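You operate a simulated robot arm through the tools that you are given. There is no shell and no other tool. Be economical: measure what you need, move in short steps, check, and stop when the job is done.

You run a simulated robot arm. Do the job below in one go: nothing can be reset, and whatever is moved stays where it is left.

## Task
Gauge the reel 5 sheet and set the load knob by the chart.
Fine: on the thickness gauge; foot up and head parked before the sheet comes out; put the sheet back.

Only the result counts: the job must be done as asked and must still hold three seconds after the hand-in. Knocking over, shifting, dropping, spilling or breaking anything else fails it. Flat cloth is picked up by pressing the open fingertips on it (5 to 10 N) and closing them slowly along it; thin cloth reads only 2 to 8 mm in the jaws.

## Robot
A 6-joint arm with a two-finger parallel gripper, fixed in place. Base frame: the origin is at the foot of the arm, x ahead of it, y to its left, z up; the work surface is at about z = 0.87. Readings come in m, degrees, newtons and seconds.
With the tool pointing down near the work surface it reaches from about 0.24 to 0.64 m from the base axis. Its first joint turns from -66.0 to 66.0 degrees. Payload 2.7 kg.
The TCP is the grasp point between the finger pads, 0.023 m short of the fingertips. In the tool frame z runs along the fingers and y along their closing line. The gripper opens to 0.094 m. The fingers are 0.038 m wide and 0.01 m thick; the gripper's body (0.054 by 0.096 m) begins 0.039 m behind the TCP.
Orientation is that of the tool frame in the base frame, as a unit quaternion [x, y, z, w]. With the fingers straight down and closing along the base's y, the tool's x points along the base's -x, its y along +y and its z along -z.

## Interface
- The arm moves only by the tool servo_tool. Its argument "steps" is a list that holds one entry, the list of rows, each a list of 7 numbers: the shift along the tool's x, y, z in m, then the turn, a rotation vector about the tool's x, y, z in degrees, then the finger opening in m, from 0 to 0.094. In form: [[[tx, ty, tz, ax, ay, az, fingers], ...]]. A call has 1 to 20 rows; each row is the pose to reach, as a shift and turn from the pose commanded when the call began, along the tool's axes at that moment. Rows are played at 5 a second. More than 0.05 m and 8.6 degrees between two rows, or a gripper value outside its range, and nothing of the call is played. A pose out of reach is approached as far as the arm can. The call stops where the force on the tool passes 40 N (or 10 N more than at its start, if that is more) or the arm is blocked; 0.2 s more then pass. The fingers move at their own pace (about 0.045 m/s each) and stop on an object; they squeeze with about 29 N. The grip force told is the motor's: it shows also when the fingers shut on nothing. Time passes only in rows, and 0.2 s behind the last, so rows that repeat a pose let the fingers close. The reply holds the time, the measured pose of the TCP, the force on the tool along the base axes, the opening and the grip force, in the units named above and with some noise, with the torque about the TCP (base axes, N m) and any sound that the robot's microphone picked up.
- Cameras (640 x 400 px; columns grow to the right, rows downward): "scene" is fixed at [0.071, -0.421, 1.4126]; the picture's right is [0.84, -0.54, 0.00], its down [-0.30, -0.47, -0.83] and it looks along [0.45, 0.70, -0.56] (base axes); focal length 251 px, centre (320, 200). "wrist" rides on the gripper at [0.086, 0.016, -0.075] in the tool frame; the picture's right is [-0.18, 0.98, 0.00], its down [-0.58, -0.11, -0.81] and it looks along [-0.79, -0.15, 0.59] (tool axes); focal length 243 px, centre (320, 200). There is no depth. A picture from a camera that has moved, and an enlarged one, comes with that camera's place and axes in the base frame and with its lens. The place of the scene camera against the robot may be out by one fixed shift of up to 0.018 m in any direction.
- snapshot(camera): a new picture of that camera. No time passes.
- inspect(camera, box): a new picture of the part [left, top, right, bottom] of that camera's present view, enlarged. No time passes.
- close_job(): hands the job in; it is judged then, once.

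Go step by step. Nothing tells you positions but the pictures and the camera data: compare them with the known pose of the tool, close in by small moves and look again before you grip or let go. The budget is 120 turns and 68 pictures, counting those below and the enlarged ones. Unless the task says otherwise, let go and move clear before handing in.

The tools are called after "Call:" as name(argument=value, ...) on one line, values as JSON. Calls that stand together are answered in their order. servo_tool: Moves the arm, as the interface text tells. Its arguments: {"type":"object","properties":{"steps":{"type":"array","items":{"type":"array","items":{"type":"array","items":{"type":"number"}}}}},"required":["steps"]} The other tools are called the same way: snapshot (camera) takes a picture; inspect (camera, box) takes an enlarged picture of a part of a camera's view; close_job () hands the job in.

At the start:

```text
t: 0.0
tcp_pos: [0.4243, -0.0013, 1.2135]
tool_rot: [0.0, 1.0, 0.001, 0.001]
force: [0.0, -0.2, -0.7]
moment: [0.04, 0.01, -0.03]
opening: 0.0939
grasp_force: 0.0
```

scene: 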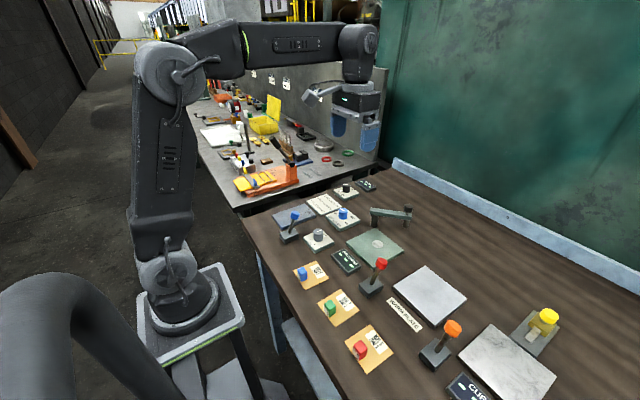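
wrist: 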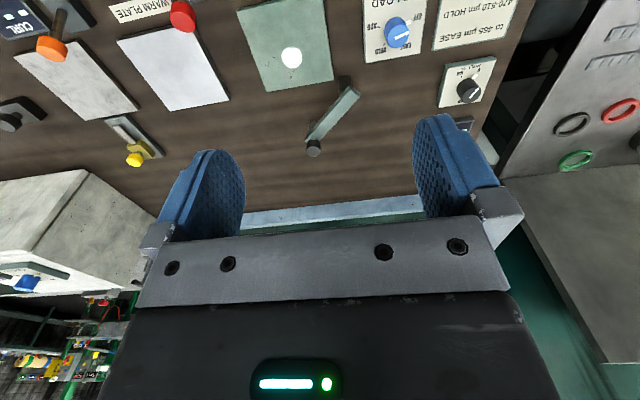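

I see a bench with reels/tags (blue, green, red), a gauge plate, knobs and levers. I'll look closer at parts of the scene first.

Call:
inspect(camera="scene", box=[260, 170, 420, 270])

Call:
inspect(camera="scene", box=[280, 240, 440, 340])

Call:
inspect(camera="scene", box=[300, 300, 460, 400])

Call:
inspect(camera="scene", box=[400, 290, 576, 400])

Call:
inspect(camera="wrist", box=[300, 0, 540, 150])

```text
4.00 times, centred on (340, 220) of scene
camera zoom: at [0.071, -0.421, 1.4126], right [0.84, -0.54, 0.0], down [-0.3, -0.47, -0.83], along [0.45, 0.7, -0.56], focal length 1006 px, centre (240, 120)
```

zoom: 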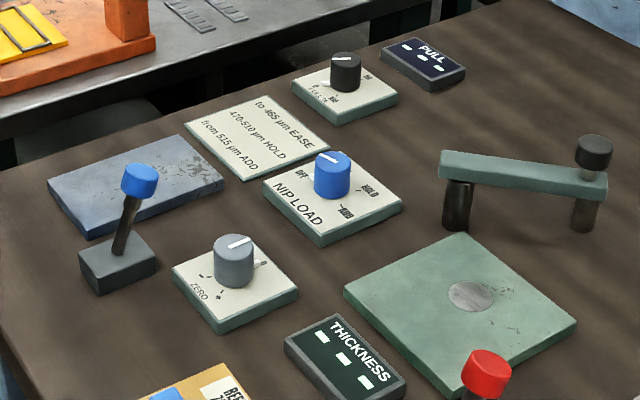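

```text
4.00 times, centred on (360, 290) of scene
camera zoom: at [0.071, -0.421, 1.4126], right [0.84, -0.54, 0.0], down [-0.3, -0.47, -0.83], along [0.45, 0.7, -0.56], focal length 1006 px, centre (160, -160)
```

zoom: 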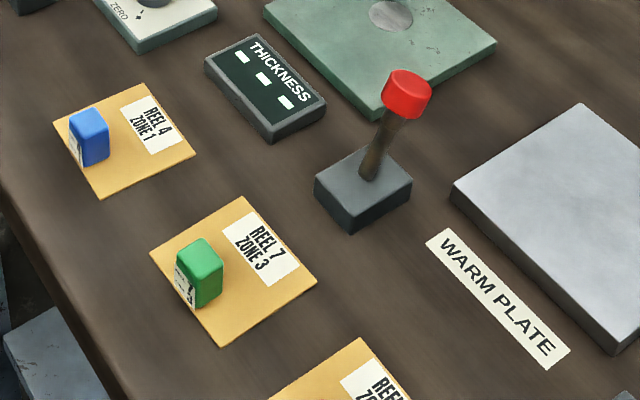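

```text
4.00 times, centred on (380, 350) of scene
camera zoom: at [0.071, -0.421, 1.4126], right [0.84, -0.54, 0.0], down [-0.3, -0.47, -0.83], along [0.45, 0.7, -0.56], focal length 1006 px, centre (80, -400)
```

zoom: 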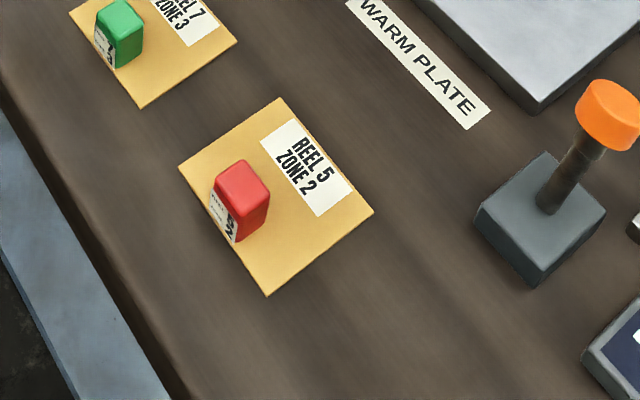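

```text
3.64 times, centred on (488, 345) of scene
camera zoom: at [0.071, -0.421, 1.4126], right [0.84, -0.54, 0.0], down [-0.3, -0.47, -0.83], along [0.45, 0.7, -0.56], focal length 914 px, centre (-291, -327)
```

zoom: 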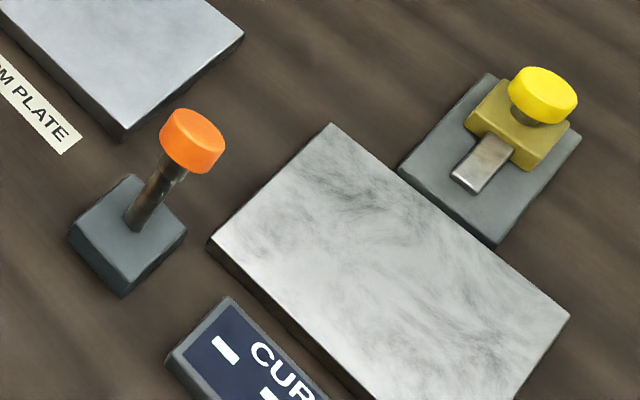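

```text
2.67 times, centred on (420, 75) of wrist
camera zoom: at [0.3362, 0.0143, 1.2883], right [0.18, 0.98, 0.0], down [0.58, -0.11, 0.81], along [0.79, -0.15, -0.59], focal length 647 px, centre (53, 533)
```

zoom: 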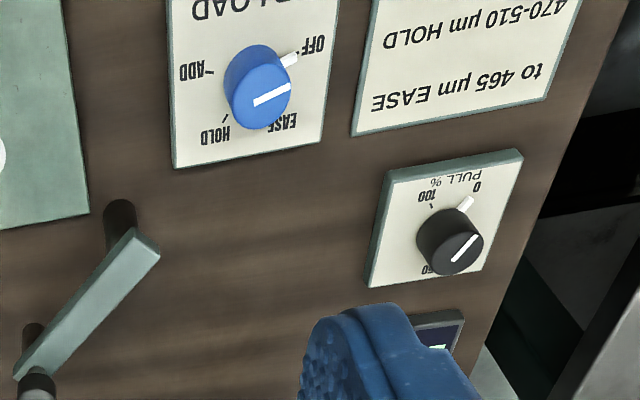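

The reel sheets carry a coloured block at their near edge; the gauge is the green plate with an anvil and a swing arm. I'll tilt the tool so the wrist camera sees the gauge, levers and knobs from above.

Call:
servo_tool(steps=[[[0.02, 0, 0, 0, 8, 0, 0.09], [0.04, 0, 0, 0, 16, 0, 0.09], [0.06, 0, 0, 0, 24, 0, 0.09], [0.08, 0.0, 0, 0, 32, 0, 0.09], [0.08, 0.0, 0, 0, 32, 0, 0.09]]])

Call:
snapshot(camera="wrist")

```text
t: 1.2
tcp_pos: [0.337, -0.0043, 1.1964]
tool_rot: [-0.001, 0.962, 0.001, -0.274]
force: [-0.9, 0.1, -1.0]
moment: [0.04, -0.01, 0.03]
opening: 0.0899
grasp_force: 0.1
out of reach, approached as far as the arm can: row 4, 5
```

```text
60 pictures are left
camera wrist: at [0.3027, 0.0128, 1.3058], right [0.16, 0.98, -0.09], down [0.92, -0.11, 0.38], along [0.36, -0.15, -0.92], focal length 243 px, centre (320, 200)
```

wrist: 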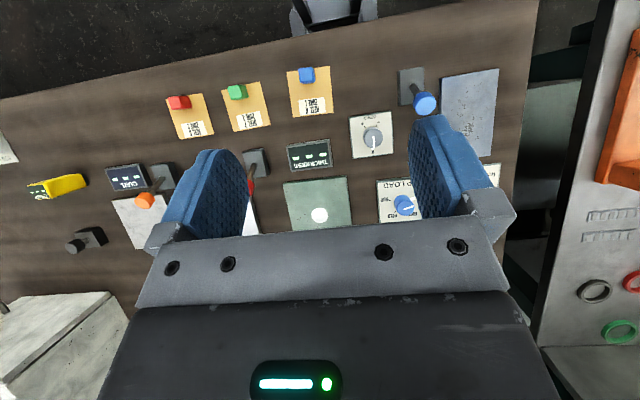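

A good overhead view. I'll enlarge the centre parts.

Call:
inspect(camera="wrist", box=[270, 50, 510, 200])

Call:
inspect(camera="wrist", box=[110, 70, 350, 220])

```text
2.67 times, centred on (390, 125) of wrist
camera zoom: at [0.3027, 0.0128, 1.3058], right [0.16, 0.98, -0.09], down [0.92, -0.11, 0.38], along [0.36, -0.15, -0.92], focal length 647 px, centre (133, 400)
```

zoom: 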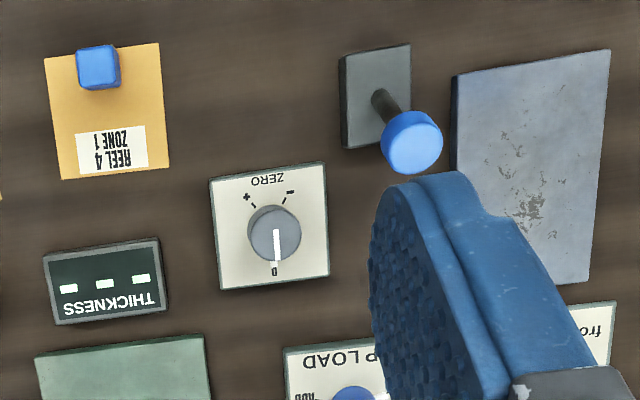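

```text
2.67 times, centred on (230, 145) of wrist
camera zoom: at [0.3027, 0.0128, 1.3058], right [0.16, 0.98, -0.09], down [0.92, -0.11, 0.38], along [0.36, -0.15, -0.92], focal length 647 px, centre (560, 347)
```

zoom: 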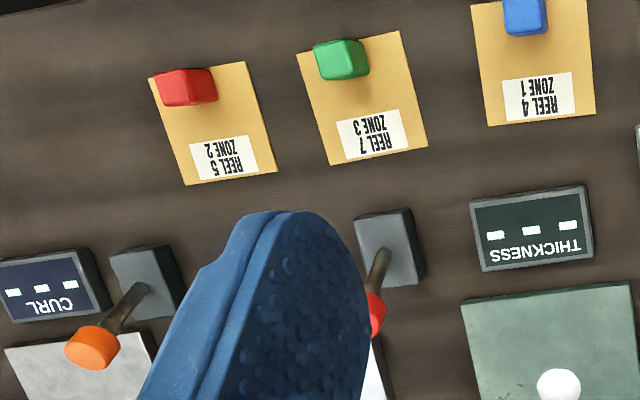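

Now a closer, flatter look at the gauge head and the red lever.

Call:
servo_tool(steps=[[[-0.02, -0.012, 0.015, 0, -8, 0, 0.09], [-0.043, -0.023, 0.03, 0, -16, 0, 0.09], [-0.065, -0.035, 0.045, 0, -24, 0, 0.09], [-0.087, -0.046, 0.059, 0, -32, 0, 0.09], [-0.087, -0.046, 0.059, 0, -32, 0, 0.09]]])

Call:
snapshot(camera="wrist")

Call:
inspect(camera="wrist", box=[160, 0, 480, 200])

```text
t: 2.4
tcp_pos: [0.3798, -0.0442, 1.1011]
tool_rot: [0.0, 1.0, 0.0, 0.002]
force: [0.2, -0.4, -0.4]
moment: [0.01, -0.03, -0.01]
opening: 0.0901
grasp_force: 0.1
```

```text
57 pictures are left
camera wrist: at [0.2922, -0.0284, 1.1761], right [0.18, 0.98, 0.0], down [0.58, -0.11, 0.81], along [0.79, -0.15, -0.59], focal length 243 px, centre (320, 200)
```

wrist: 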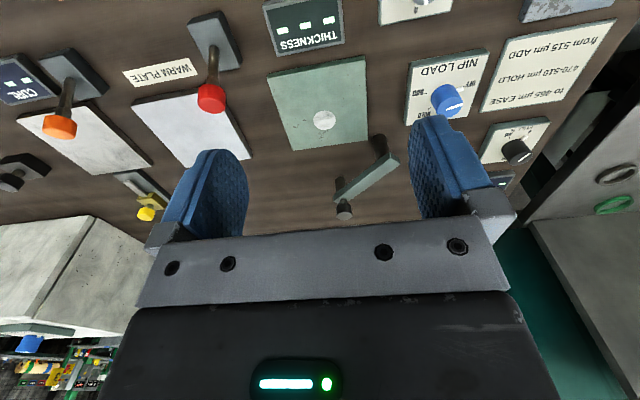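

```text
2.00 times, centred on (320, 100) of wrist
camera zoom: at [0.2922, -0.0284, 1.1761], right [0.18, 0.98, 0.0], down [0.58, -0.11, 0.81], along [0.79, -0.15, -0.59], focal length 485 px, centre (320, 400)
```

zoom: 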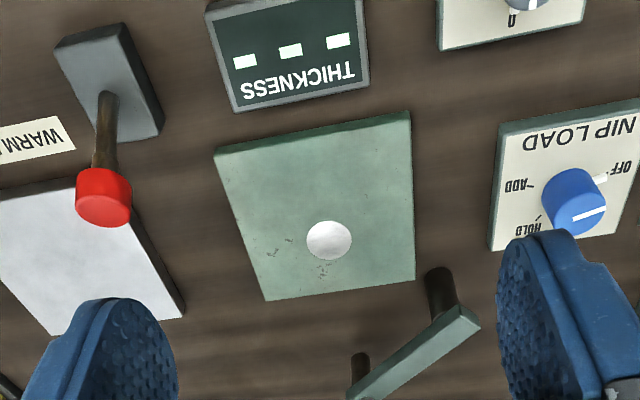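

The anvil is at about (0.497,-0.061) and the arm pivot at about (0.554,0.016), with the head parked near (0.625,-0.05). I'll move closer to see the head's shape.

Call:
servo_tool(steps=[[[-0.04, 0, 0.025, 0, 0, 0, 0.09], [-0.08, 0, 0.05, 0, 0, 0, 0.09], [-0.12, -0.006, 0.075, 0, 0, 0, 0.09], [-0.12, -0.006, 0.075, 0, 0, 0, 0.09]]])

Call:
snapshot(camera="wrist")

Call:
inspect(camera="scene", box=[350, 190, 430, 240])

```text
t: 3.4
tcp_pos: [0.5003, -0.052, 1.0244]
tool_rot: [0.0, 1.0, 0.0, 0.001]
force: [-0.3, 0.4, 0.1]
moment: [0.01, -0.02, -0.04]
opening: 0.09
grasp_force: 0.0
```

```text
55 pictures are left
camera wrist: at [0.4131, -0.0372, 1.0983], right [0.18, 0.98, 0.0], down [0.58, -0.11, 0.81], along [0.79, -0.15, -0.59], focal length 243 px, centre (320, 200)
```

wrist: 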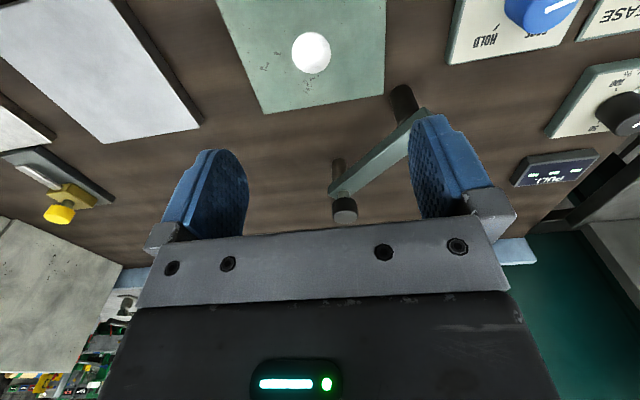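

```text
8.00 times, centred on (390, 215) of scene
camera zoom: at [0.071, -0.421, 1.4126], right [0.84, -0.54, 0.0], down [-0.3, -0.47, -0.83], along [0.45, 0.7, -0.56], focal length 2011 px, centre (-240, 80)
```

zoom: 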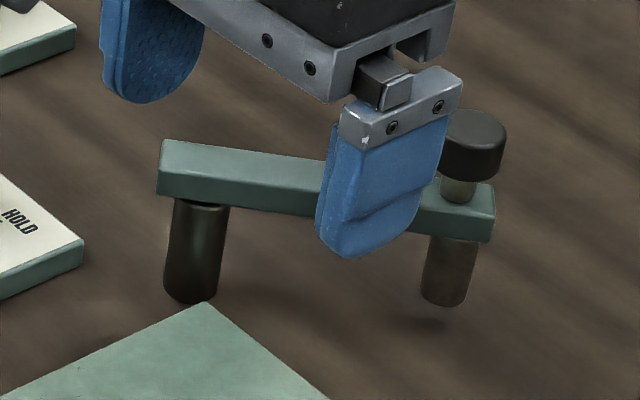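

The head has a knob on a stem near (0.6245,-0.051), z about 0.956. I'll move above it with fingers open and check.

Call:
servo_tool(steps=[[[-0.04, 0, 0, 0, 0, 0, 0.06], [-0.08, 0.001, 0, 0, 0, 0, 0.06], [-0.124, 0.001, 0, 0, 0, 0, 0.06], [-0.124, 0.001, 0.02, 0, 0, 0, 0.06], [-0.124, 0.001, 0.02, 0, 0, 0, 0.06]]])

Call:
snapshot(camera="wrist")

Call:
inspect(camera="scene", box=[350, 170, 446, 230])

```text
t: 4.6
tcp_pos: [0.6265, -0.054, 1.0071]
tool_rot: [-0.001, 1.0, 0.001, 0.001]
force: [-0.8, 0.0, 0.6]
moment: [0.0, 0.0, 0.01]
opening: 0.0602
grasp_force: 0.1
out of reach, approached as far as the arm can: row 3
```

```text
53 pictures are left
camera wrist: at [0.5395, -0.0373, 1.0822], right [0.18, 0.98, 0.0], down [0.58, -0.11, 0.81], along [0.79, -0.15, -0.59], focal length 243 px, centre (320, 200)
```

wrist: 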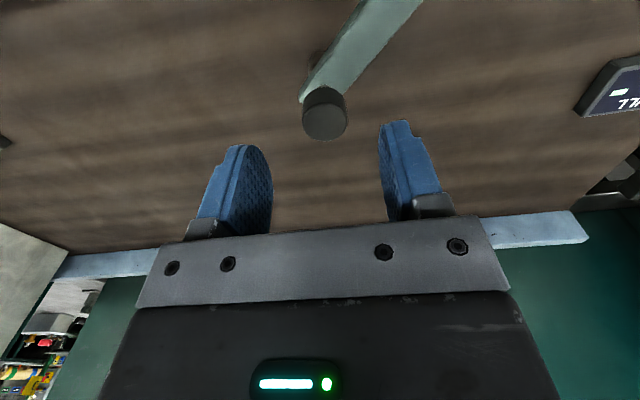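

```text
6.67 times, centred on (398, 200) of scene
camera zoom: at [0.071, -0.421, 1.4126], right [0.84, -0.54, 0.0], down [-0.3, -0.47, -0.83], along [0.45, 0.7, -0.56], focal length 1676 px, centre (-200, 200)
```

zoom: 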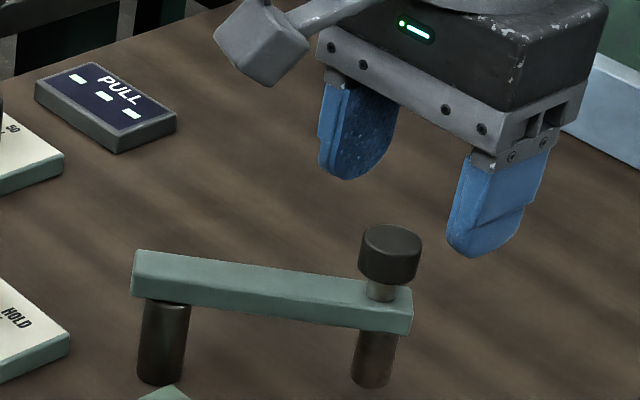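

Knob estimated at (0.625,-0.0505), z≈0.955. Descending around it.

Call:
servo_tool(steps=[[[0.001, 0.003, 0.015, 0, 0, 0, 0.06], [0.001, 0.003, 0.03, 0, 0, 0, 0.06], [0.001, 0.003, 0.04, 0, 0, 0, 0.06], [0.001, 0.003, 0.04, 0, 0, 0, 0.06]]])

Call:
inspect(camera="scene", box=[350, 170, 446, 230])

Call:
snapshot(camera="wrist")

```text
t: 5.6
tcp_pos: [0.6262, -0.0492, 0.9664]
tool_rot: [0.0, 1.0, 0.001, 0.001]
force: [0.0, 0.6, -0.8]
moment: [0.03, 0.0, 0.0]
opening: 0.0601
grasp_force: 0.1
```

```text
6.67 times, centred on (398, 200) of scene
camera zoom: at [0.071, -0.421, 1.4126], right [0.84, -0.54, 0.0], down [-0.3, -0.47, -0.83], along [0.45, 0.7, -0.56], focal length 1676 px, centre (-200, 200)
```

zoom: 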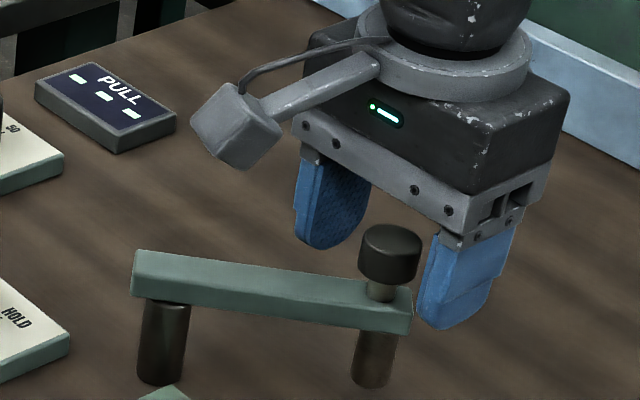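

```text
50 pictures are left
camera wrist: at [0.5382, -0.0331, 1.0411], right [0.18, 0.98, 0.0], down [0.58, -0.11, 0.81], along [0.79, -0.15, -0.59], focal length 243 px, centre (320, 200)
```

wrist: 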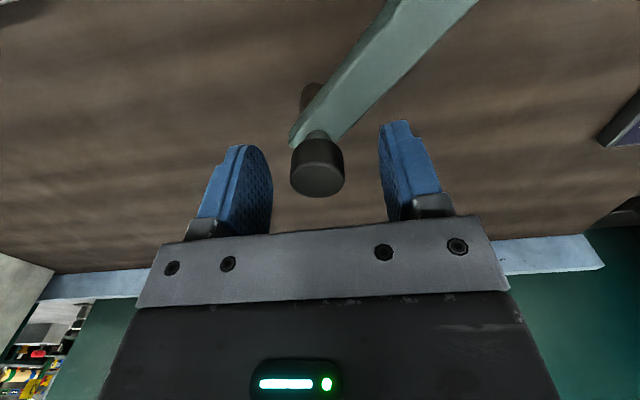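

The knob looks to be about 12 mm nearer to the base and a bit higher than thought. I'll shift and check once more.

Call:
servo_tool(steps=[[[0.006, 0, -0.008, 0, 0, 0, 0.06], [0.012, 0, -0.008, 0, 0, 0, 0.06], [0.012, 0, -0.008, 0, 0, 0, 0.06]]])

Call:
inspect(camera="scene", box=[350, 170, 446, 230])

```text
t: 6.4
tcp_pos: [0.613, -0.0496, 0.9755]
tool_rot: [0.0, 1.0, 0.001, 0.001]
force: [0.1, 0.2, -0.9]
moment: [0.02, -0.03, 0.01]
opening: 0.0601
grasp_force: 0.0
```

```text
6.67 times, centred on (398, 200) of scene
camera zoom: at [0.071, -0.421, 1.4126], right [0.84, -0.54, 0.0], down [-0.3, -0.47, -0.83], along [0.45, 0.7, -0.56], focal length 1676 px, centre (-200, 200)
```

zoom: 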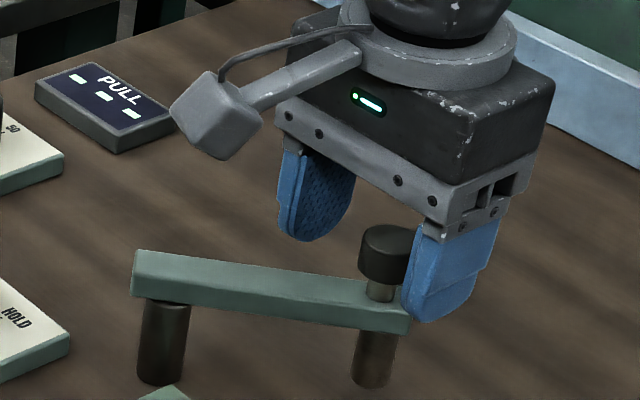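

Now the knob sits between the pads. Closing on it.

Call:
servo_tool(steps=[[[0, 0, 0, 0, 0, 0, 0.04], [0, 0, 0, 0, 0, 0, 0.03], [0, 0, 0, 0, 0, 0, 0.02], [0, 0, 0, 0, 0, 0, 0.015], [0, 0, 0, 0, 0, 0, 0.015]]])

Call:
inspect(camera="scene", box=[350, 170, 446, 230])

Call:
snapshot(camera="wrist")

```text
t: 7.6
tcp_pos: [0.6127, -0.0501, 0.9766]
tool_rot: [0.0, 1.0, 0.002, 0.0]
force: [1.1, -7.7, -0.9]
moment: [-0.23, -0.07, -0.24]
opening: 0.0249
grasp_force: 44.5
```

```text
6.67 times, centred on (398, 200) of scene
camera zoom: at [0.0711, -0.4212, 1.4125], right [0.84, -0.54, 0.0], down [-0.3, -0.47, -0.83], along [0.45, 0.7, -0.56], focal length 1676 px, centre (-200, 200)
```

zoom: 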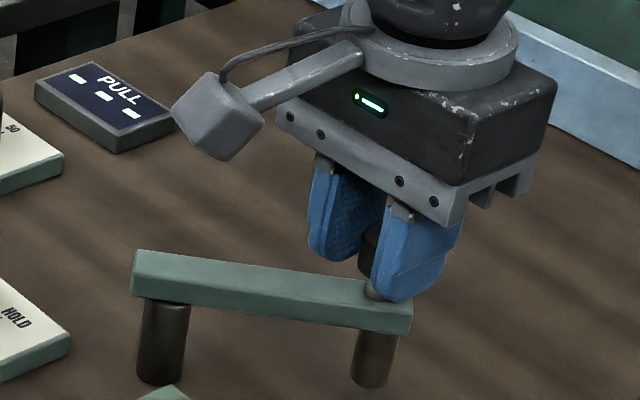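

```text
47 pictures are left
camera wrist: at [0.5257, -0.0337, 1.0502], right [0.18, 0.98, 0.0], down [0.58, -0.11, 0.81], along [0.79, -0.15, -0.59], focal length 243 px, centre (320, 200)
```

wrist: 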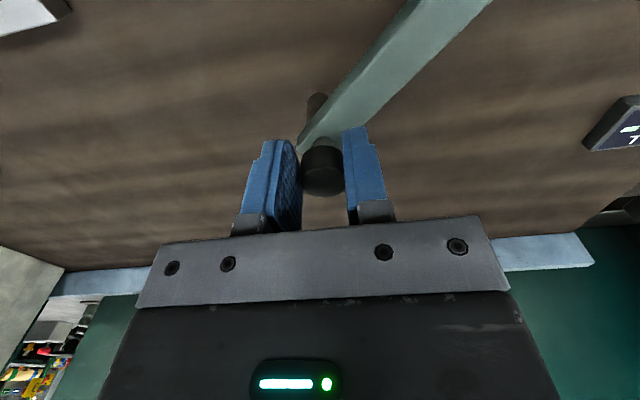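

Gripped (25 mm knob). Swing the arm in small arcs about the pivot, rotating the tool along, watching the force.

Call:
servo_tool(steps=[[[0.005, -0.0041, 0, 0, 0, 4, 0.015], [0.0103, -0.0078, 0, 0, 0, 8, 0.015], [0.016, -0.0112, 0, 0, 0, 12, 0.015], [0.0217, -0.0141, 0, 0, 0, 16, 0.015], [0.0217, -0.0141, 0, 0, 0, 16, 0.015]]])

Call:
snapshot(camera="scene")

```text
t: 8.8
tcp_pos: [0.5906, -0.0623, 0.9771]
tool_rot: [0.14, 0.99, 0.002, 0.002]
force: [9.4, -5.9, 2.8]
moment: [-0.48, -1.09, -0.55]
opening: 0.0252
grasp_force: 44.7
```

```text
46 pictures are left
```

scene: 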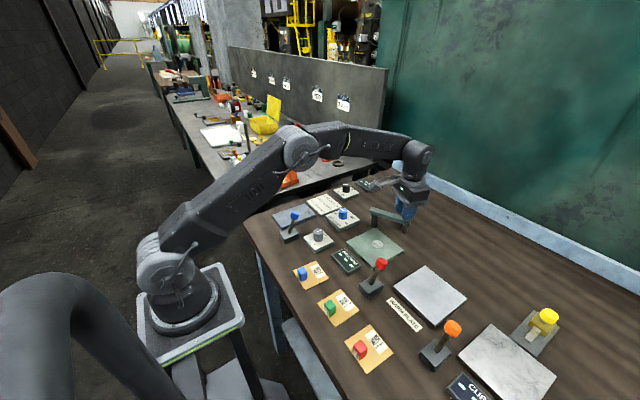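

Moves smoothly with low force. Continuing 32° more with the same arc.

Call:
servo_tool(steps=[[[0.0103, -0.0078, 0, 0, 0, 8, 0.015], [0.0217, -0.0141, 0, 0, 0, 16, 0.015], [0.0338, -0.0188, 0, 0, 0, 24, 0.015], [0.0464, -0.0217, 0, 0, 0, 32, 0.015], [0.0464, -0.0217, 0, 0, 0, 32, 0.015]]])

Call:
inspect(camera="scene", box=[300, 170, 460, 270])

```text
t: 10.0
tcp_pos: [0.5407, -0.0664, 0.9755]
tool_rot: [0.406, 0.914, 0.003, 0.0]
force: [8.0, 29.3, 9.5]
moment: [0.54, 0.11, -0.12]
opening: 0.0249
grasp_force: 44.7
```

```text
4.00 times, centred on (380, 220) of scene
camera zoom: at [0.0711, -0.4202, 1.4129], right [0.84, -0.54, 0.0], down [-0.3, -0.47, -0.83], along [0.45, 0.7, -0.56], focal length 1006 px, centre (80, 120)
```

zoom: 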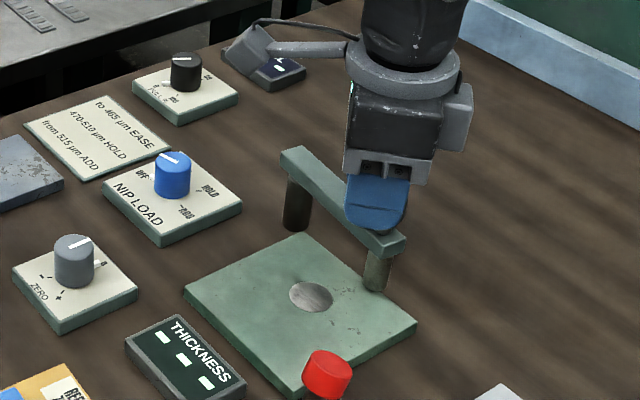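

The radius was a touch too large (29 N inward). Refitted pivot (0.557,0.019); continuing in corrected arc to about 79°.

Call:
servo_tool(steps=[[[0.0065, 0.0044, 0, 0, 0, 0, 0.015], [0.0167, -0.0022, 0, 0, 0, 8, 0.015], [0.0277, -0.0074, 0, 0, 0, 16, 0.015], [0.0392, -0.011, 0, 0, 0, 24, 0.015], [0.0392, -0.011, 0, 0, 0, 24, 0.015]]])

Call:
inspect(camera="scene", box=[300, 170, 460, 270])

```text
t: 11.2
tcp_pos: [0.5039, -0.0476, 0.9757]
tool_rot: [0.589, 0.808, 0.001, 0.0]
force: [-3.1, -9.7, 7.7]
moment: [-1.17, 0.16, -0.42]
opening: 0.0252
grasp_force: 45.0
```

```text
4.00 times, centred on (380, 220) of scene
camera zoom: at [0.0708, -0.4212, 1.4125], right [0.84, -0.54, 0.0], down [-0.3, -0.47, -0.83], along [0.45, 0.7, -0.56], focal length 1006 px, centre (80, 120)
```

zoom: 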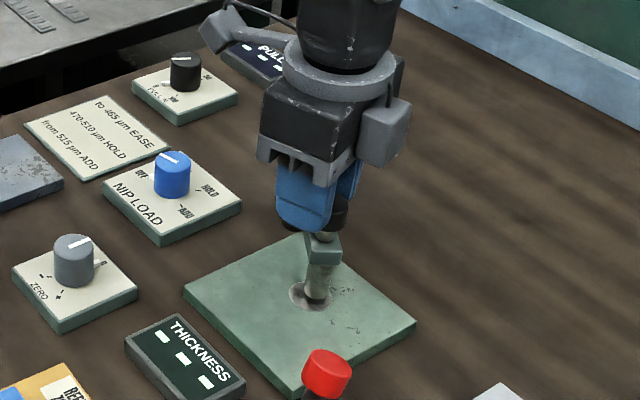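

The foot looks just about over the anvil (possible detent pull). I'll release and back off upward to view it.

Call:
servo_tool(steps=[[[0.0392, -0.011, 0, 0, 0, 24, 0.04], [0.0392, -0.011, 0, 0, 0, 24, 0.05], [0.0392, -0.011, -0.03, 0, 0, 24, 0.05], [0.0392, -0.011, -0.07, 0, 0, 24, 0.05], [0.0392, -0.011, -0.1, 0, 0, 24, 0.05]]])

Call:
inspect(camera="scene", box=[320, 190, 416, 250])

```text
refused: row 1 steps farther than a row can; nothing moved
```

```text
6.67 times, centred on (368, 220) of scene
camera zoom: at [0.0708, -0.4212, 1.4125], right [0.84, -0.54, 0.0], down [-0.3, -0.47, -0.83], along [0.45, 0.7, -0.56], focal length 1676 px, centre (0, 67)
```

zoom: 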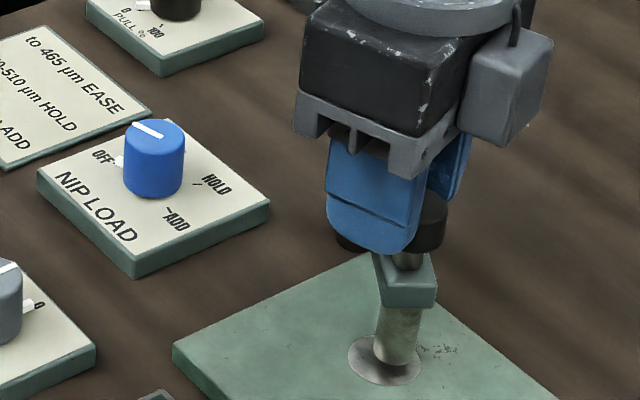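

The foot is over the anvil. Releasing and rising.

Call:
servo_tool(steps=[[[0, 0, 0, 0, 0, 0, 0.04], [0, 0, 0, 0, 0, 0, 0.05], [0, 0, -0.03, 0, 0, 0, 0.05], [0, 0, -0.07, 0, 0, 0, 0.05], [0, 0, -0.1, 0, 0, 0, 0.05], [0, 0, -0.1, 0, 0, 0, 0.05]]])

Call:
inspect(camera="scene", box=[330, 195, 410, 245])

```text
t: 12.6
tcp_pos: [0.5065, -0.0475, 1.0752]
tool_rot: [0.588, 0.809, 0.001, 0.0]
force: [0.0, -0.2, -0.3]
moment: [-0.02, 0.0, 0.0]
opening: 0.05
grasp_force: 0.0
```

```text
8.00 times, centred on (370, 220) of scene
camera zoom: at [0.071, -0.421, 1.4126], right [0.84, -0.54, 0.0], down [-0.3, -0.47, -0.83], along [0.45, 0.7, -0.56], focal length 2011 px, centre (-80, 40)
```

zoom: 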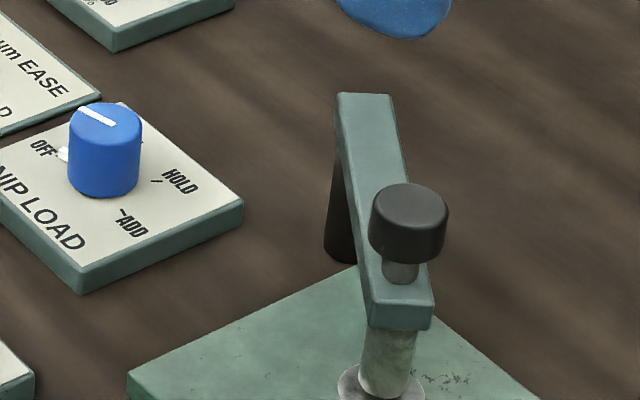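

The head stays over the anvil. I'll re-grip the knob, try a gentle press to see whether it is the foot plunger, and read the display.

Call:
servo_tool(steps=[[[-0.005, 0, 0.04, 0, 0, 0, 0.05], [-0.005, 0, 0.08, 0, 0, 0, 0.05], [-0.005, 0, 0.098, 0, 0, 0, 0.05], [-0.005, 0, 0.098, 0, 0, 0, 0.02], [-0.005, 0, 0.098, 0, 0, 0, 0.015], [-0.005, 0, 0.098, 0, 0, 0, 0.015], [-0.005, 0, 0.1, 0, 0, 0, 0.015], [-0.005, 0, 0.102, 0, 0, 0, 0.015], [-0.005, 0, 0.104, 0, 0, 0, 0.015], [-0.005, 0, 0.104, 0, 0, 0, 0.015]]])

Call:
inspect(camera="scene", box=[310, 190, 430, 265])

```text
t: 14.6
tcp_pos: [0.5081, -0.056, 0.9769]
tool_rot: [0.588, 0.809, 0.003, 0.005]
force: [-2.4, -3.2, 4.5]
moment: [0.05, 0.61, -0.01]
opening: 0.025
grasp_force: 45.0
stopped in row 9: the force on the tool passed its limit at 42 N (the readings are from after the stop); the commanded pose is now the measured one
```

```text
5.33 times, centred on (370, 228) of scene
camera zoom: at [0.0709, -0.4211, 1.4126], right [0.84, -0.54, 0.0], down [-0.3, -0.47, -0.83], along [0.45, 0.7, -0.56], focal length 1341 px, centre (53, 53)
```

zoom: 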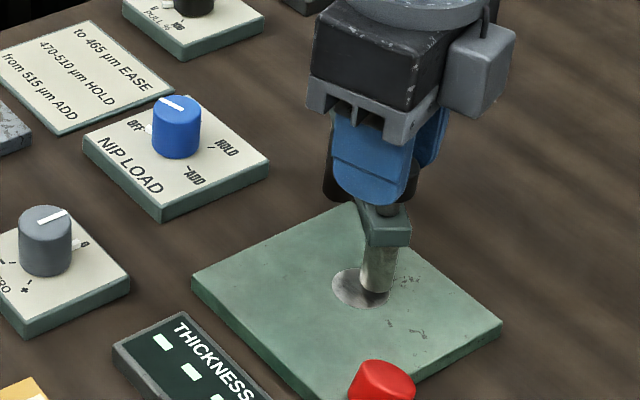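

The knob is rigid, so the foot must be lever-driven. The re-grip nudged the arm back slightly; I'll rotate a further 8° to centre it.

Call:
servo_tool(steps=[[[0.005, -0.0037, 0, 0, 0, 4, 0.015], [0.0102, -0.0071, 0, 0, 0, 8, 0.015], [0.0102, -0.0071, 0, 0, 0, 8, 0.015]]])

Call:
inspect(camera="scene", box=[310, 190, 430, 265])

```text
t: 15.5
tcp_pos: [0.5028, -0.0503, 0.9765]
tool_rot: [0.644, 0.765, 0.006, 0.011]
force: [11.5, -4.5, -5.8]
moment: [0.15, 0.28, 0.0]
opening: 0.0249
grasp_force: 45.1
stopped in row 3: the force on the tool passed its limit at 41 N (the readings are from after the stop); the commanded pose is now the measured one
```

```text
5.33 times, centred on (370, 228) of scene
camera zoom: at [0.0714, -0.4211, 1.4125], right [0.84, -0.54, 0.0], down [-0.3, -0.47, -0.83], along [0.45, 0.7, -0.56], focal length 1341 px, centre (53, 53)
```

zoom: 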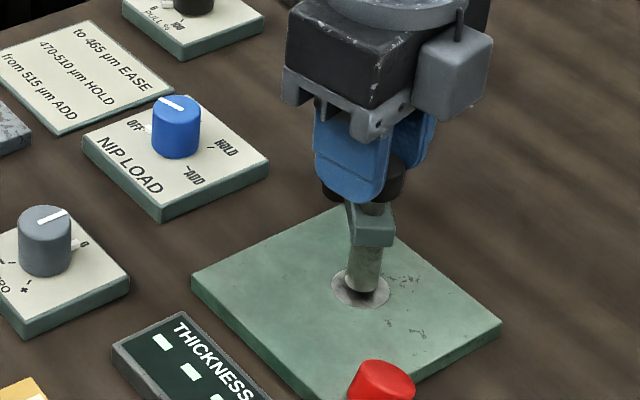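

Centred against its stop. Release, rise, and level the tool.

Call:
servo_tool(steps=[[[0, 0, 0, 0, 0, 0, 0.04], [0, 0, 0, 0, 0, 0, 0.05], [0, 0, -0.03, 0, 0, 0, 0.05], [0, 0, -0.07, 1.3, 0.5, 0, 0.05], [0, 0, -0.07, 1.3, 0.5, 0, 0.05]]])

```text
t: 16.7
tcp_pos: [0.5019, -0.0504, 1.0484]
tool_rot: [0.643, 0.766, -0.001, -0.001]
force: [0.6, -0.3, 0.5]
moment: [0.01, 0.01, 0.01]
opening: 0.0501
grasp_force: 0.1
```

Now to above the red lever, rotating the gripper back to zero yaw.

Call:
servo_tool(steps=[[[-0.009, -0.0116, 0, 0, 0, -8, 0.06], [-0.018, -0.0232, 0, 0, 0, -16, 0.06], [-0.027, -0.0348, 0, 0, 0, -24, 0.06], [-0.036, -0.0464, 0, 0, 0, -32, 0.06], [-0.045, -0.058, 0, 0, 0, -40, 0.06], [-0.054, -0.07, 0, 0, 0, -48, 0.06], [-0.063, -0.081, 0, 0, 0, -56, 0.06], [-0.072, -0.093, 0, 0, 0, -64, 0.06], [-0.081, -0.105, 0, 0, 0, -72, 0.06], [-0.0889, -0.1161, 0.01, 0, 0, -80, 0.06], [-0.0889, -0.1161, 0.01, 0, 0, -80, 0.06]]])

Call:
snapshot(camera="wrist")

Call:
inspect(camera="scene", box=[310, 190, 454, 280])

```text
t: 19.1
tcp_pos: [0.4003, -0.1572, 1.0398]
tool_rot: [-0.001, 1.0, -0.001, -0.001]
force: [0.1, -0.8, 0.5]
moment: [-0.04, -0.01, 0.03]
opening: 0.0599
grasp_force: 0.0
```

```text
39 pictures are left
camera wrist: at [0.3142, -0.1412, 1.1151], right [0.18, 0.98, 0.0], down [0.58, -0.11, 0.81], along [0.79, -0.15, -0.59], focal length 243 px, centre (320, 200)
```

wrist: 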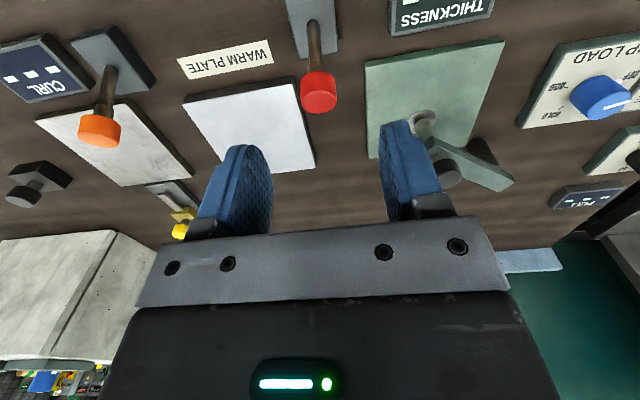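

```text
4.44 times, centred on (382, 235) of scene
camera zoom: at [0.071, -0.421, 1.4126], right [0.84, -0.54, 0.0], down [-0.3, -0.47, -0.83], along [0.45, 0.7, -0.56], focal length 1117 px, centre (44, 44)
```

zoom: 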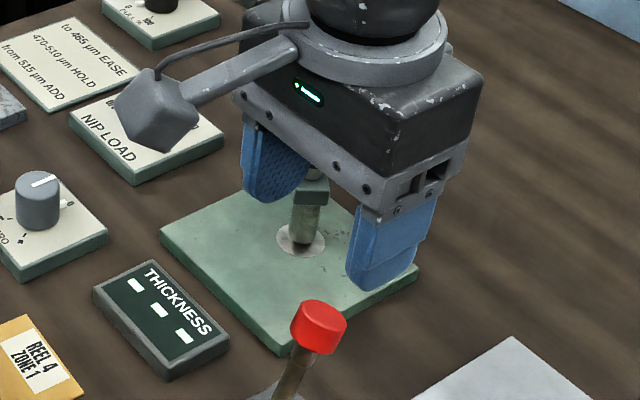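

Lever knob at about (0.406,-0.159, 0.951). Descending to grip it.

Call:
servo_tool(steps=[[[-0.005, -0.002, 0.03, 0, 0, 0, 0.06], [-0.005, -0.002, 0.06, 0, 0, 0, 0.06], [-0.005, -0.002, 0.08, 0, 0, 0, 0.06], [-0.005, -0.002, 0.08, 0, 0, 0, 0.06]]])

Call:
snapshot(camera="wrist")

```text
t: 20.1
tcp_pos: [0.4075, -0.1569, 0.9598]
tool_rot: [0.001, 1.0, 0.001, 0.001]
force: [0.0, 0.5, -0.5]
moment: [-0.02, 0.0, 0.0]
opening: 0.0601
grasp_force: 0.1
```

```text
37 pictures are left
camera wrist: at [0.3205, -0.1409, 1.0345], right [0.19, 0.98, 0.0], down [0.58, -0.11, 0.81], along [0.79, -0.15, -0.59], focal length 243 px, centre (320, 200)
```

wrist: 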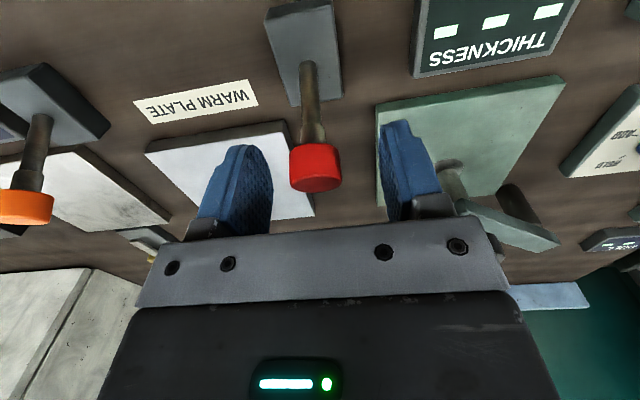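

Knob is well placed between the fingers. Close and pull toward −x.

Call:
servo_tool(steps=[[[0, 0, 0, 0, 0, 0, 0.03], [0, 0, 0, 0, 0, 0, 0.02], [0, 0, 0, 0, 0, 0, 0.015], [0, 0, 0, 0, 0, 0, 0.015], [0.007, 0, 0, 0, 0, 0, 0.015], [0.014, 0, -0.001, 0, 0, 0, 0.015], [0.021, 0, -0.001, 0, 0, 0, 0.015], [0.028, 0, -0.001, 0, 0, 0, 0.015], [0.034, 0, 0, 0, 0, 0, 0.015], [0.034, 0, 0, 0, 0, 0, 0.015]]])

Call:
inspect(camera="scene", box=[310, 190, 454, 280])

```text
t: 22.3
tcp_pos: [0.3754, -0.1596, 0.9599]
tool_rot: [0.001, 1.0, -0.001, 0.006]
force: [14.4, -3.9, 21.6]
moment: [0.25, -1.21, -0.05]
opening: 0.0257
grasp_force: 45.1
```

```text
4.44 times, centred on (382, 235) of scene
camera zoom: at [0.0711, -0.421, 1.4126], right [0.84, -0.54, 0.0], down [-0.3, -0.47, -0.83], along [0.45, 0.7, -0.56], focal length 1117 px, centre (44, 44)
```

zoom: 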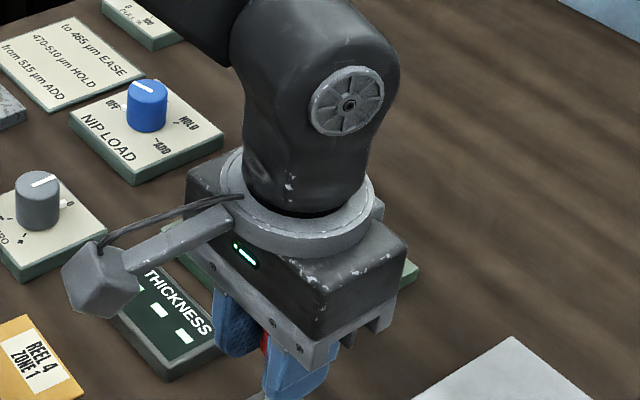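

The lever followed. Release, rise and look at lever and display.

Call:
servo_tool(steps=[[[0, 0, 0, 0, 0, 0, 0.04], [0, 0, 0, 0, 0, 0, 0.06], [0, 0, -0.03, 0, 0, 0, 0.06], [0, 0, -0.06, 0, 0, 0, 0.06], [0.0, 0, -0.1, 0, 0, 0, 0.06], [0.0, 0, -0.1, 0, 0, 0, 0.06]]])

Call:
snapshot(camera="wrist")

```text
t: 23.7
tcp_pos: [0.3717, -0.1559, 1.0584]
tool_rot: [0.0, 1.0, 0.0, -0.001]
force: [-0.3, 0.0, 1.0]
moment: [0.0, 0.05, -0.02]
opening: 0.0602
grasp_force: 0.0
```

```text
35 pictures are left
camera wrist: at [0.2845, -0.1396, 1.1332], right [0.19, 0.98, 0.0], down [0.58, -0.11, 0.81], along [0.79, -0.15, -0.59], focal length 243 px, centre (320, 200)
```

wrist: 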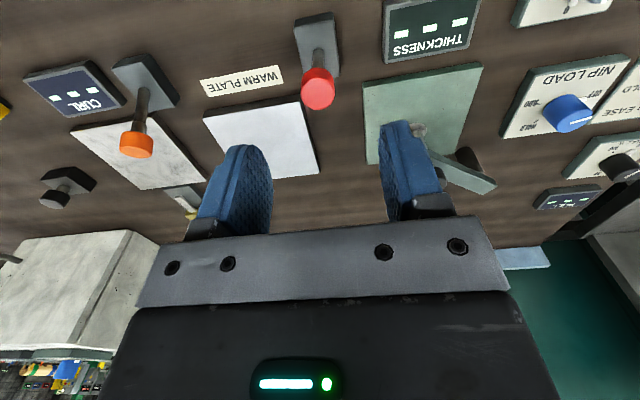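

The lever now looks upright, with display still blank. I'll grip it again and pull further.

Call:
servo_tool(steps=[[[-0.011, -0.003, 0.03, 0, 0, 0, 0.06], [-0.011, -0.003, 0.07, 0, 0, 0, 0.06], [-0.011, -0.003, 0.096, 0, 0, 0, 0.06], [-0.011, -0.003, 0.096, 0, 0, 0, 0.03], [-0.011, -0.003, 0.096, 0, 0, 0, 0.015], [-0.011, -0.003, 0.096, 0, 0, 0, 0.015], [-0.004, -0.003, 0.096, 0, 0, 0, 0.015], [0.003, -0.003, 0.096, 0, 0, 0, 0.015], [0.01, -0.003, 0.097, 0, 0, 0, 0.015], [0.017, -0.003, 0.099, 0, 0, 0, 0.015], [0.024, -0.003, 0.101, 0, 0, 0, 0.015], [0.024, -0.003, 0.101, 0, 0, 0, 0.015]]])

Call:
snapshot(camera="wrist")

```text
t: 26.3
tcp_pos: [0.3469, -0.1597, 0.9562]
tool_rot: [0.001, 1.0, 0.001, -0.003]
force: [3.1, 25.8, 5.5]
moment: [0.19, 0.25, 0.2]
opening: 0.026
grasp_force: 13.2
```

```text
34 pictures are left
camera wrist: at [0.2599, -0.1442, 1.0313], right [0.19, 0.98, 0.0], down [0.59, -0.11, 0.8], along [0.79, -0.15, -0.6], focal length 243 px, centre (320, 200)
```

wrist: 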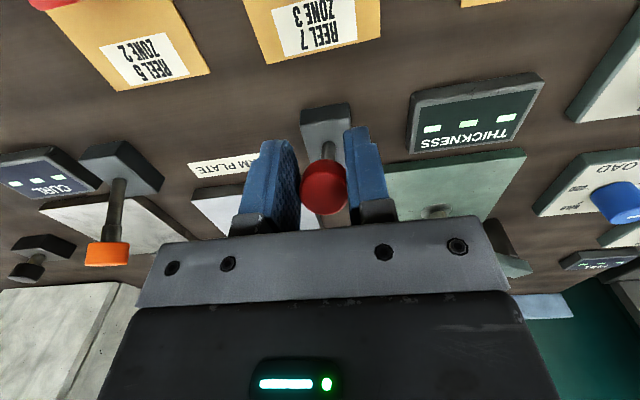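

The lever is now pulled well past upright. Release, rise and look at display and foot.

Call:
servo_tool(steps=[[[0, 0, 0, 0, 0, 0, 0.04], [0, 0, 0, 0, 0, 0, 0.06], [0, 0, -0.03, 0, 0, 0, 0.06], [0, 0, -0.06, 0, 0, 0, 0.06], [0.02, 0, -0.1, 0, 0, 0, 0.06], [0.02, 0, -0.1, 0, 0, 0, 0.06]]])

Call:
inspect(camera="scene", box=[310, 190, 470, 290])

```text
t: 27.7
tcp_pos: [0.3307, -0.1644, 1.0537]
tool_rot: [0.001, 1.0, 0.0, 0.0]
force: [0.1, -0.4, -0.2]
moment: [0.03, 0.02, 0.01]
opening: 0.0599
grasp_force: 0.0
```

```text
4.00 times, centred on (390, 240) of scene
camera zoom: at [0.071, -0.421, 1.4126], right [0.84, -0.54, 0.0], down [-0.3, -0.47, -0.83], along [0.45, 0.7, -0.56], focal length 1006 px, centre (40, 40)
```

zoom: 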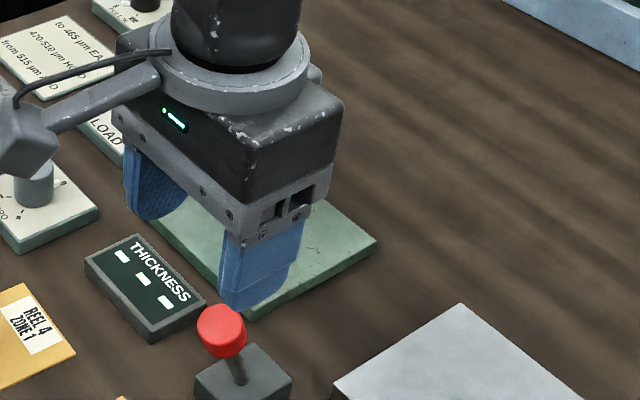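

The red lever stays over, but the display is blank. Check the foot from the wrist camera.

Call:
inspect(camera="wrist", box=[280, 60, 600, 260])

```text
2.00 times, centred on (440, 160) of wrist
camera zoom: at [0.2436, -0.1482, 1.1288], right [0.19, 0.98, 0.0], down [0.58, -0.11, 0.81], along [0.79, -0.15, -0.59], focal length 485 px, centre (80, 280)
```

zoom: 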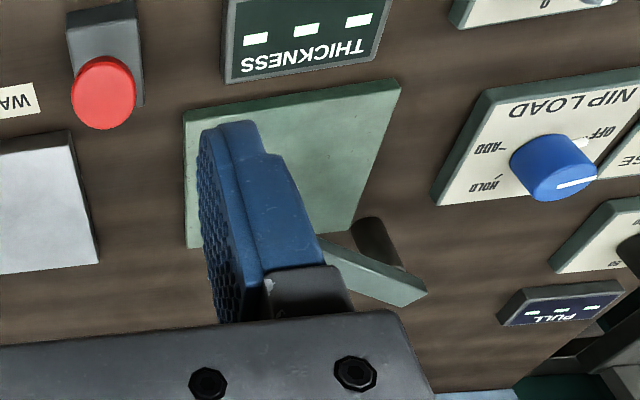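

Move aside to +y to unblock both views.

Call:
servo_tool(steps=[[[0, 0.05, -0.03, 0, 0, 0, 0.06], [0, 0.1, -0.05, 0, 0, 0, 0.06], [0, 0.15, -0.05, 0, 0, 0, 0.06], [0, 0.2, -0.05, 0, 0, 0, 0.06], [0, 0.25, -0.05, 0, 0, 0, 0.06], [0, 0.25, -0.05, 0, 0, 0, 0.06]]])

Call:
inspect(camera="scene", box=[310, 180, 438, 260])

```text
refused: row 1 steps farther than a row can; nothing moved
```

```text
5.00 times, centred on (374, 220) of scene
camera zoom: at [0.071, -0.421, 1.4126], right [0.84, -0.54, 0.0], down [-0.3, -0.47, -0.83], along [0.45, 0.7, -0.56], focal length 1257 px, centre (50, 100)
```

zoom: 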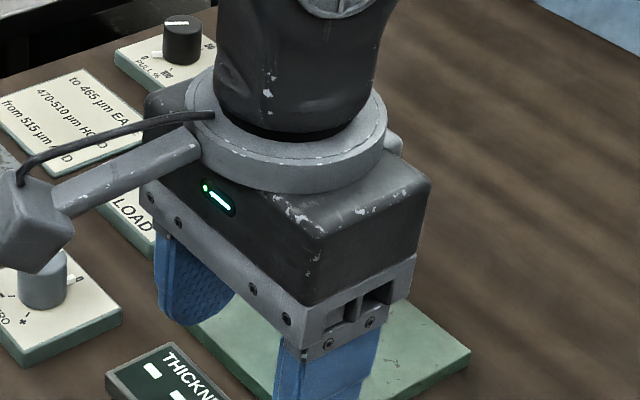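

Call:
servo_tool(steps=[[[0, 0.04, -0.02, 0, 0, 0, 0.06], [0, 0.08, -0.04, 0, 0, 0, 0.06], [0, 0.12, -0.05, 0, 0, 0, 0.06], [0, 0.16, -0.05, 0, 0, 0, 0.06], [0, 0.2, -0.05, 0, 0, 0, 0.06], [0, 0.25, -0.05, 0, 0, 0, 0.06], [0, 0.25, -0.05, 0, 0, 0, 0.06]]])

Call:
inspect(camera="scene", box=[310, 180, 438, 260])

```text
t: 29.3
tcp_pos: [0.3299, 0.0897, 1.1075]
tool_rot: [0.0, 1.0, 0.0, -0.001]
force: [0.0, -0.4, -0.6]
moment: [0.01, -0.03, 0.01]
opening: 0.0603
grasp_force: 0.0
```

```text
5.00 times, centred on (374, 220) of scene
camera zoom: at [0.071, -0.421, 1.4126], right [0.84, -0.54, 0.0], down [-0.3, -0.47, -0.83], along [0.45, 0.7, -0.56], focal length 1257 px, centre (50, 100)
```

zoom: 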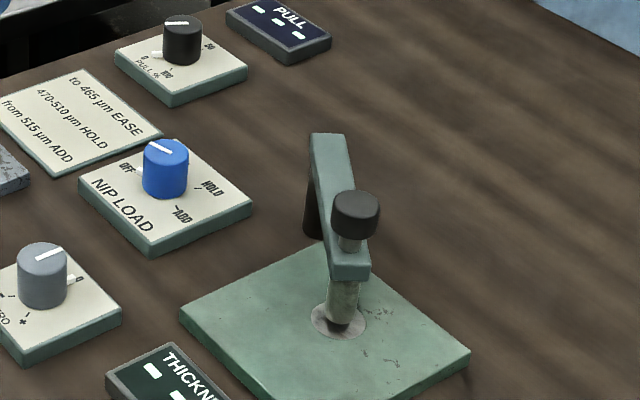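

Compare the head with the earlier 8× view to see if the foot moved.

Call:
inspect(camera="scene", box=[330, 205, 410, 255])

Call:
inspect(camera="scene", box=[320, 240, 416, 300])

```text
8.00 times, centred on (370, 230) of scene
camera zoom: at [0.071, -0.421, 1.4126], right [0.84, -0.54, 0.0], down [-0.3, -0.47, -0.83], along [0.45, 0.7, -0.56], focal length 2011 px, centre (-80, -40)
```

zoom: 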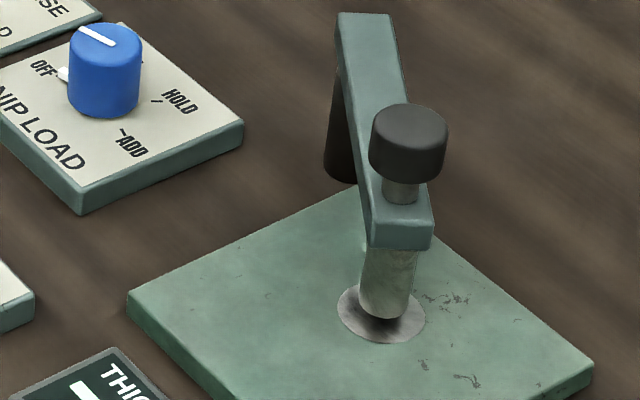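

```text
6.67 times, centred on (368, 270) of scene
camera zoom: at [0.071, -0.421, 1.4126], right [0.84, -0.54, 0.0], down [-0.3, -0.47, -0.83], along [0.45, 0.7, -0.56], focal length 1676 px, centre (0, -267)
```

zoom: 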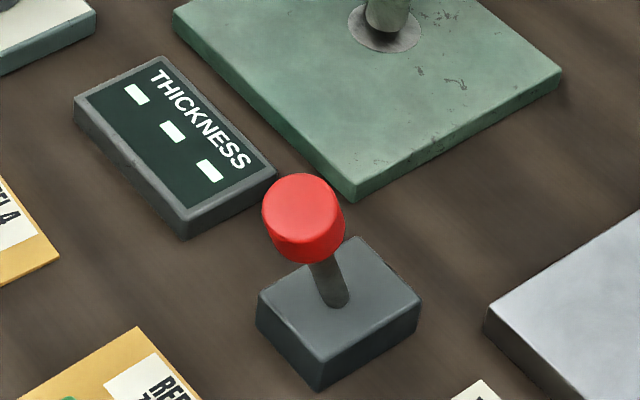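

The foot is unchanged, so the red lever may not be the gauge's lever. I'll look at the blue lever near the ZERO knob.

Call:
servo_tool(steps=[[[0.03, 0, 0, 0, 0, 0, 0.06], [0.06, 0, 0, 0, 0, 0, 0.06], [0.06, 0, 0, 0, 0, 0, 0.06]]])

Call:
snapshot(camera="wrist")

```text
t: 30.1
tcp_pos: [0.2683, 0.0902, 1.1068]
tool_rot: [0.001, 1.0, 0.0, -0.001]
force: [-0.1, 0.4, 0.6]
moment: [0.04, -0.01, 0.01]
opening: 0.0598
grasp_force: 0.0
```

```text
27 pictures are left
camera wrist: at [0.1815, 0.1067, 1.1815], right [0.19, 0.98, 0.0], down [0.58, -0.11, 0.81], along [0.79, -0.15, -0.59], focal length 243 px, centre (320, 200)
```

wrist: 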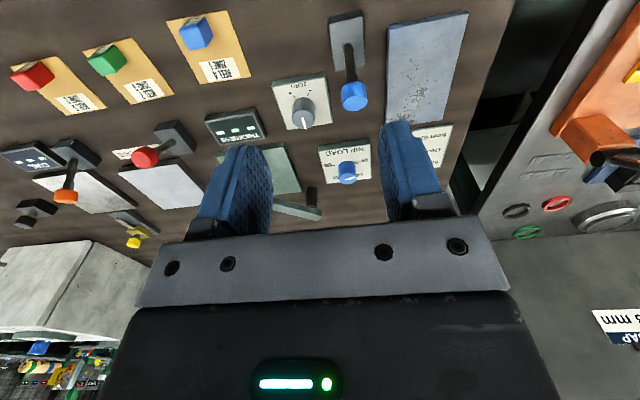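

Blue lever knob at about (0.3225,0.116), tilted +x like the others. Approaching it.

Call:
servo_tool(steps=[[[-0.03, 0.013, 0.03, 0, 0, 0, 0.06], [-0.055, 0.026, 0.06, 0, 0, 0, 0.06], [-0.055, 0.026, 0.1, 0, 0, 0, 0.06], [-0.055, 0.026, 0.13, 0, 0, 0, 0.06], [-0.055, 0.026, 0.146, 0, 0, 0, 0.06], [-0.055, 0.026, 0.146, 0, 0, 0, 0.06]]])

Call:
snapshot(camera="wrist")

```text
t: 31.5
tcp_pos: [0.3241, 0.1135, 0.9606]
tool_rot: [0.0, 1.0, -0.002, 0.0]
force: [0.8, -0.2, 0.5]
moment: [-0.02, -0.01, 0.01]
opening: 0.0602
grasp_force: 0.1
```

```text
26 pictures are left
camera wrist: at [0.237, 0.1302, 1.0355], right [0.19, 0.98, 0.0], down [0.58, -0.11, 0.81], along [0.79, -0.15, -0.59], focal length 243 px, centre (320, 200)
```

wrist: 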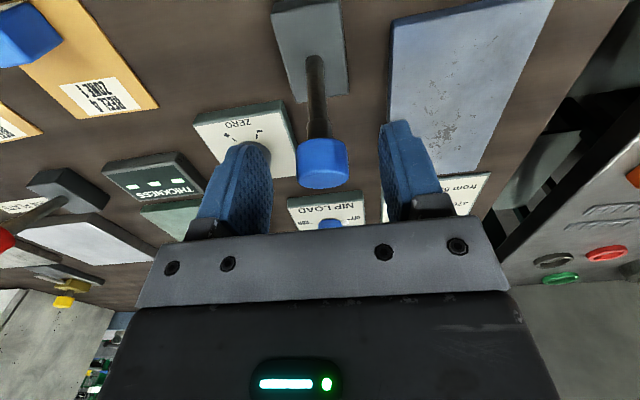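

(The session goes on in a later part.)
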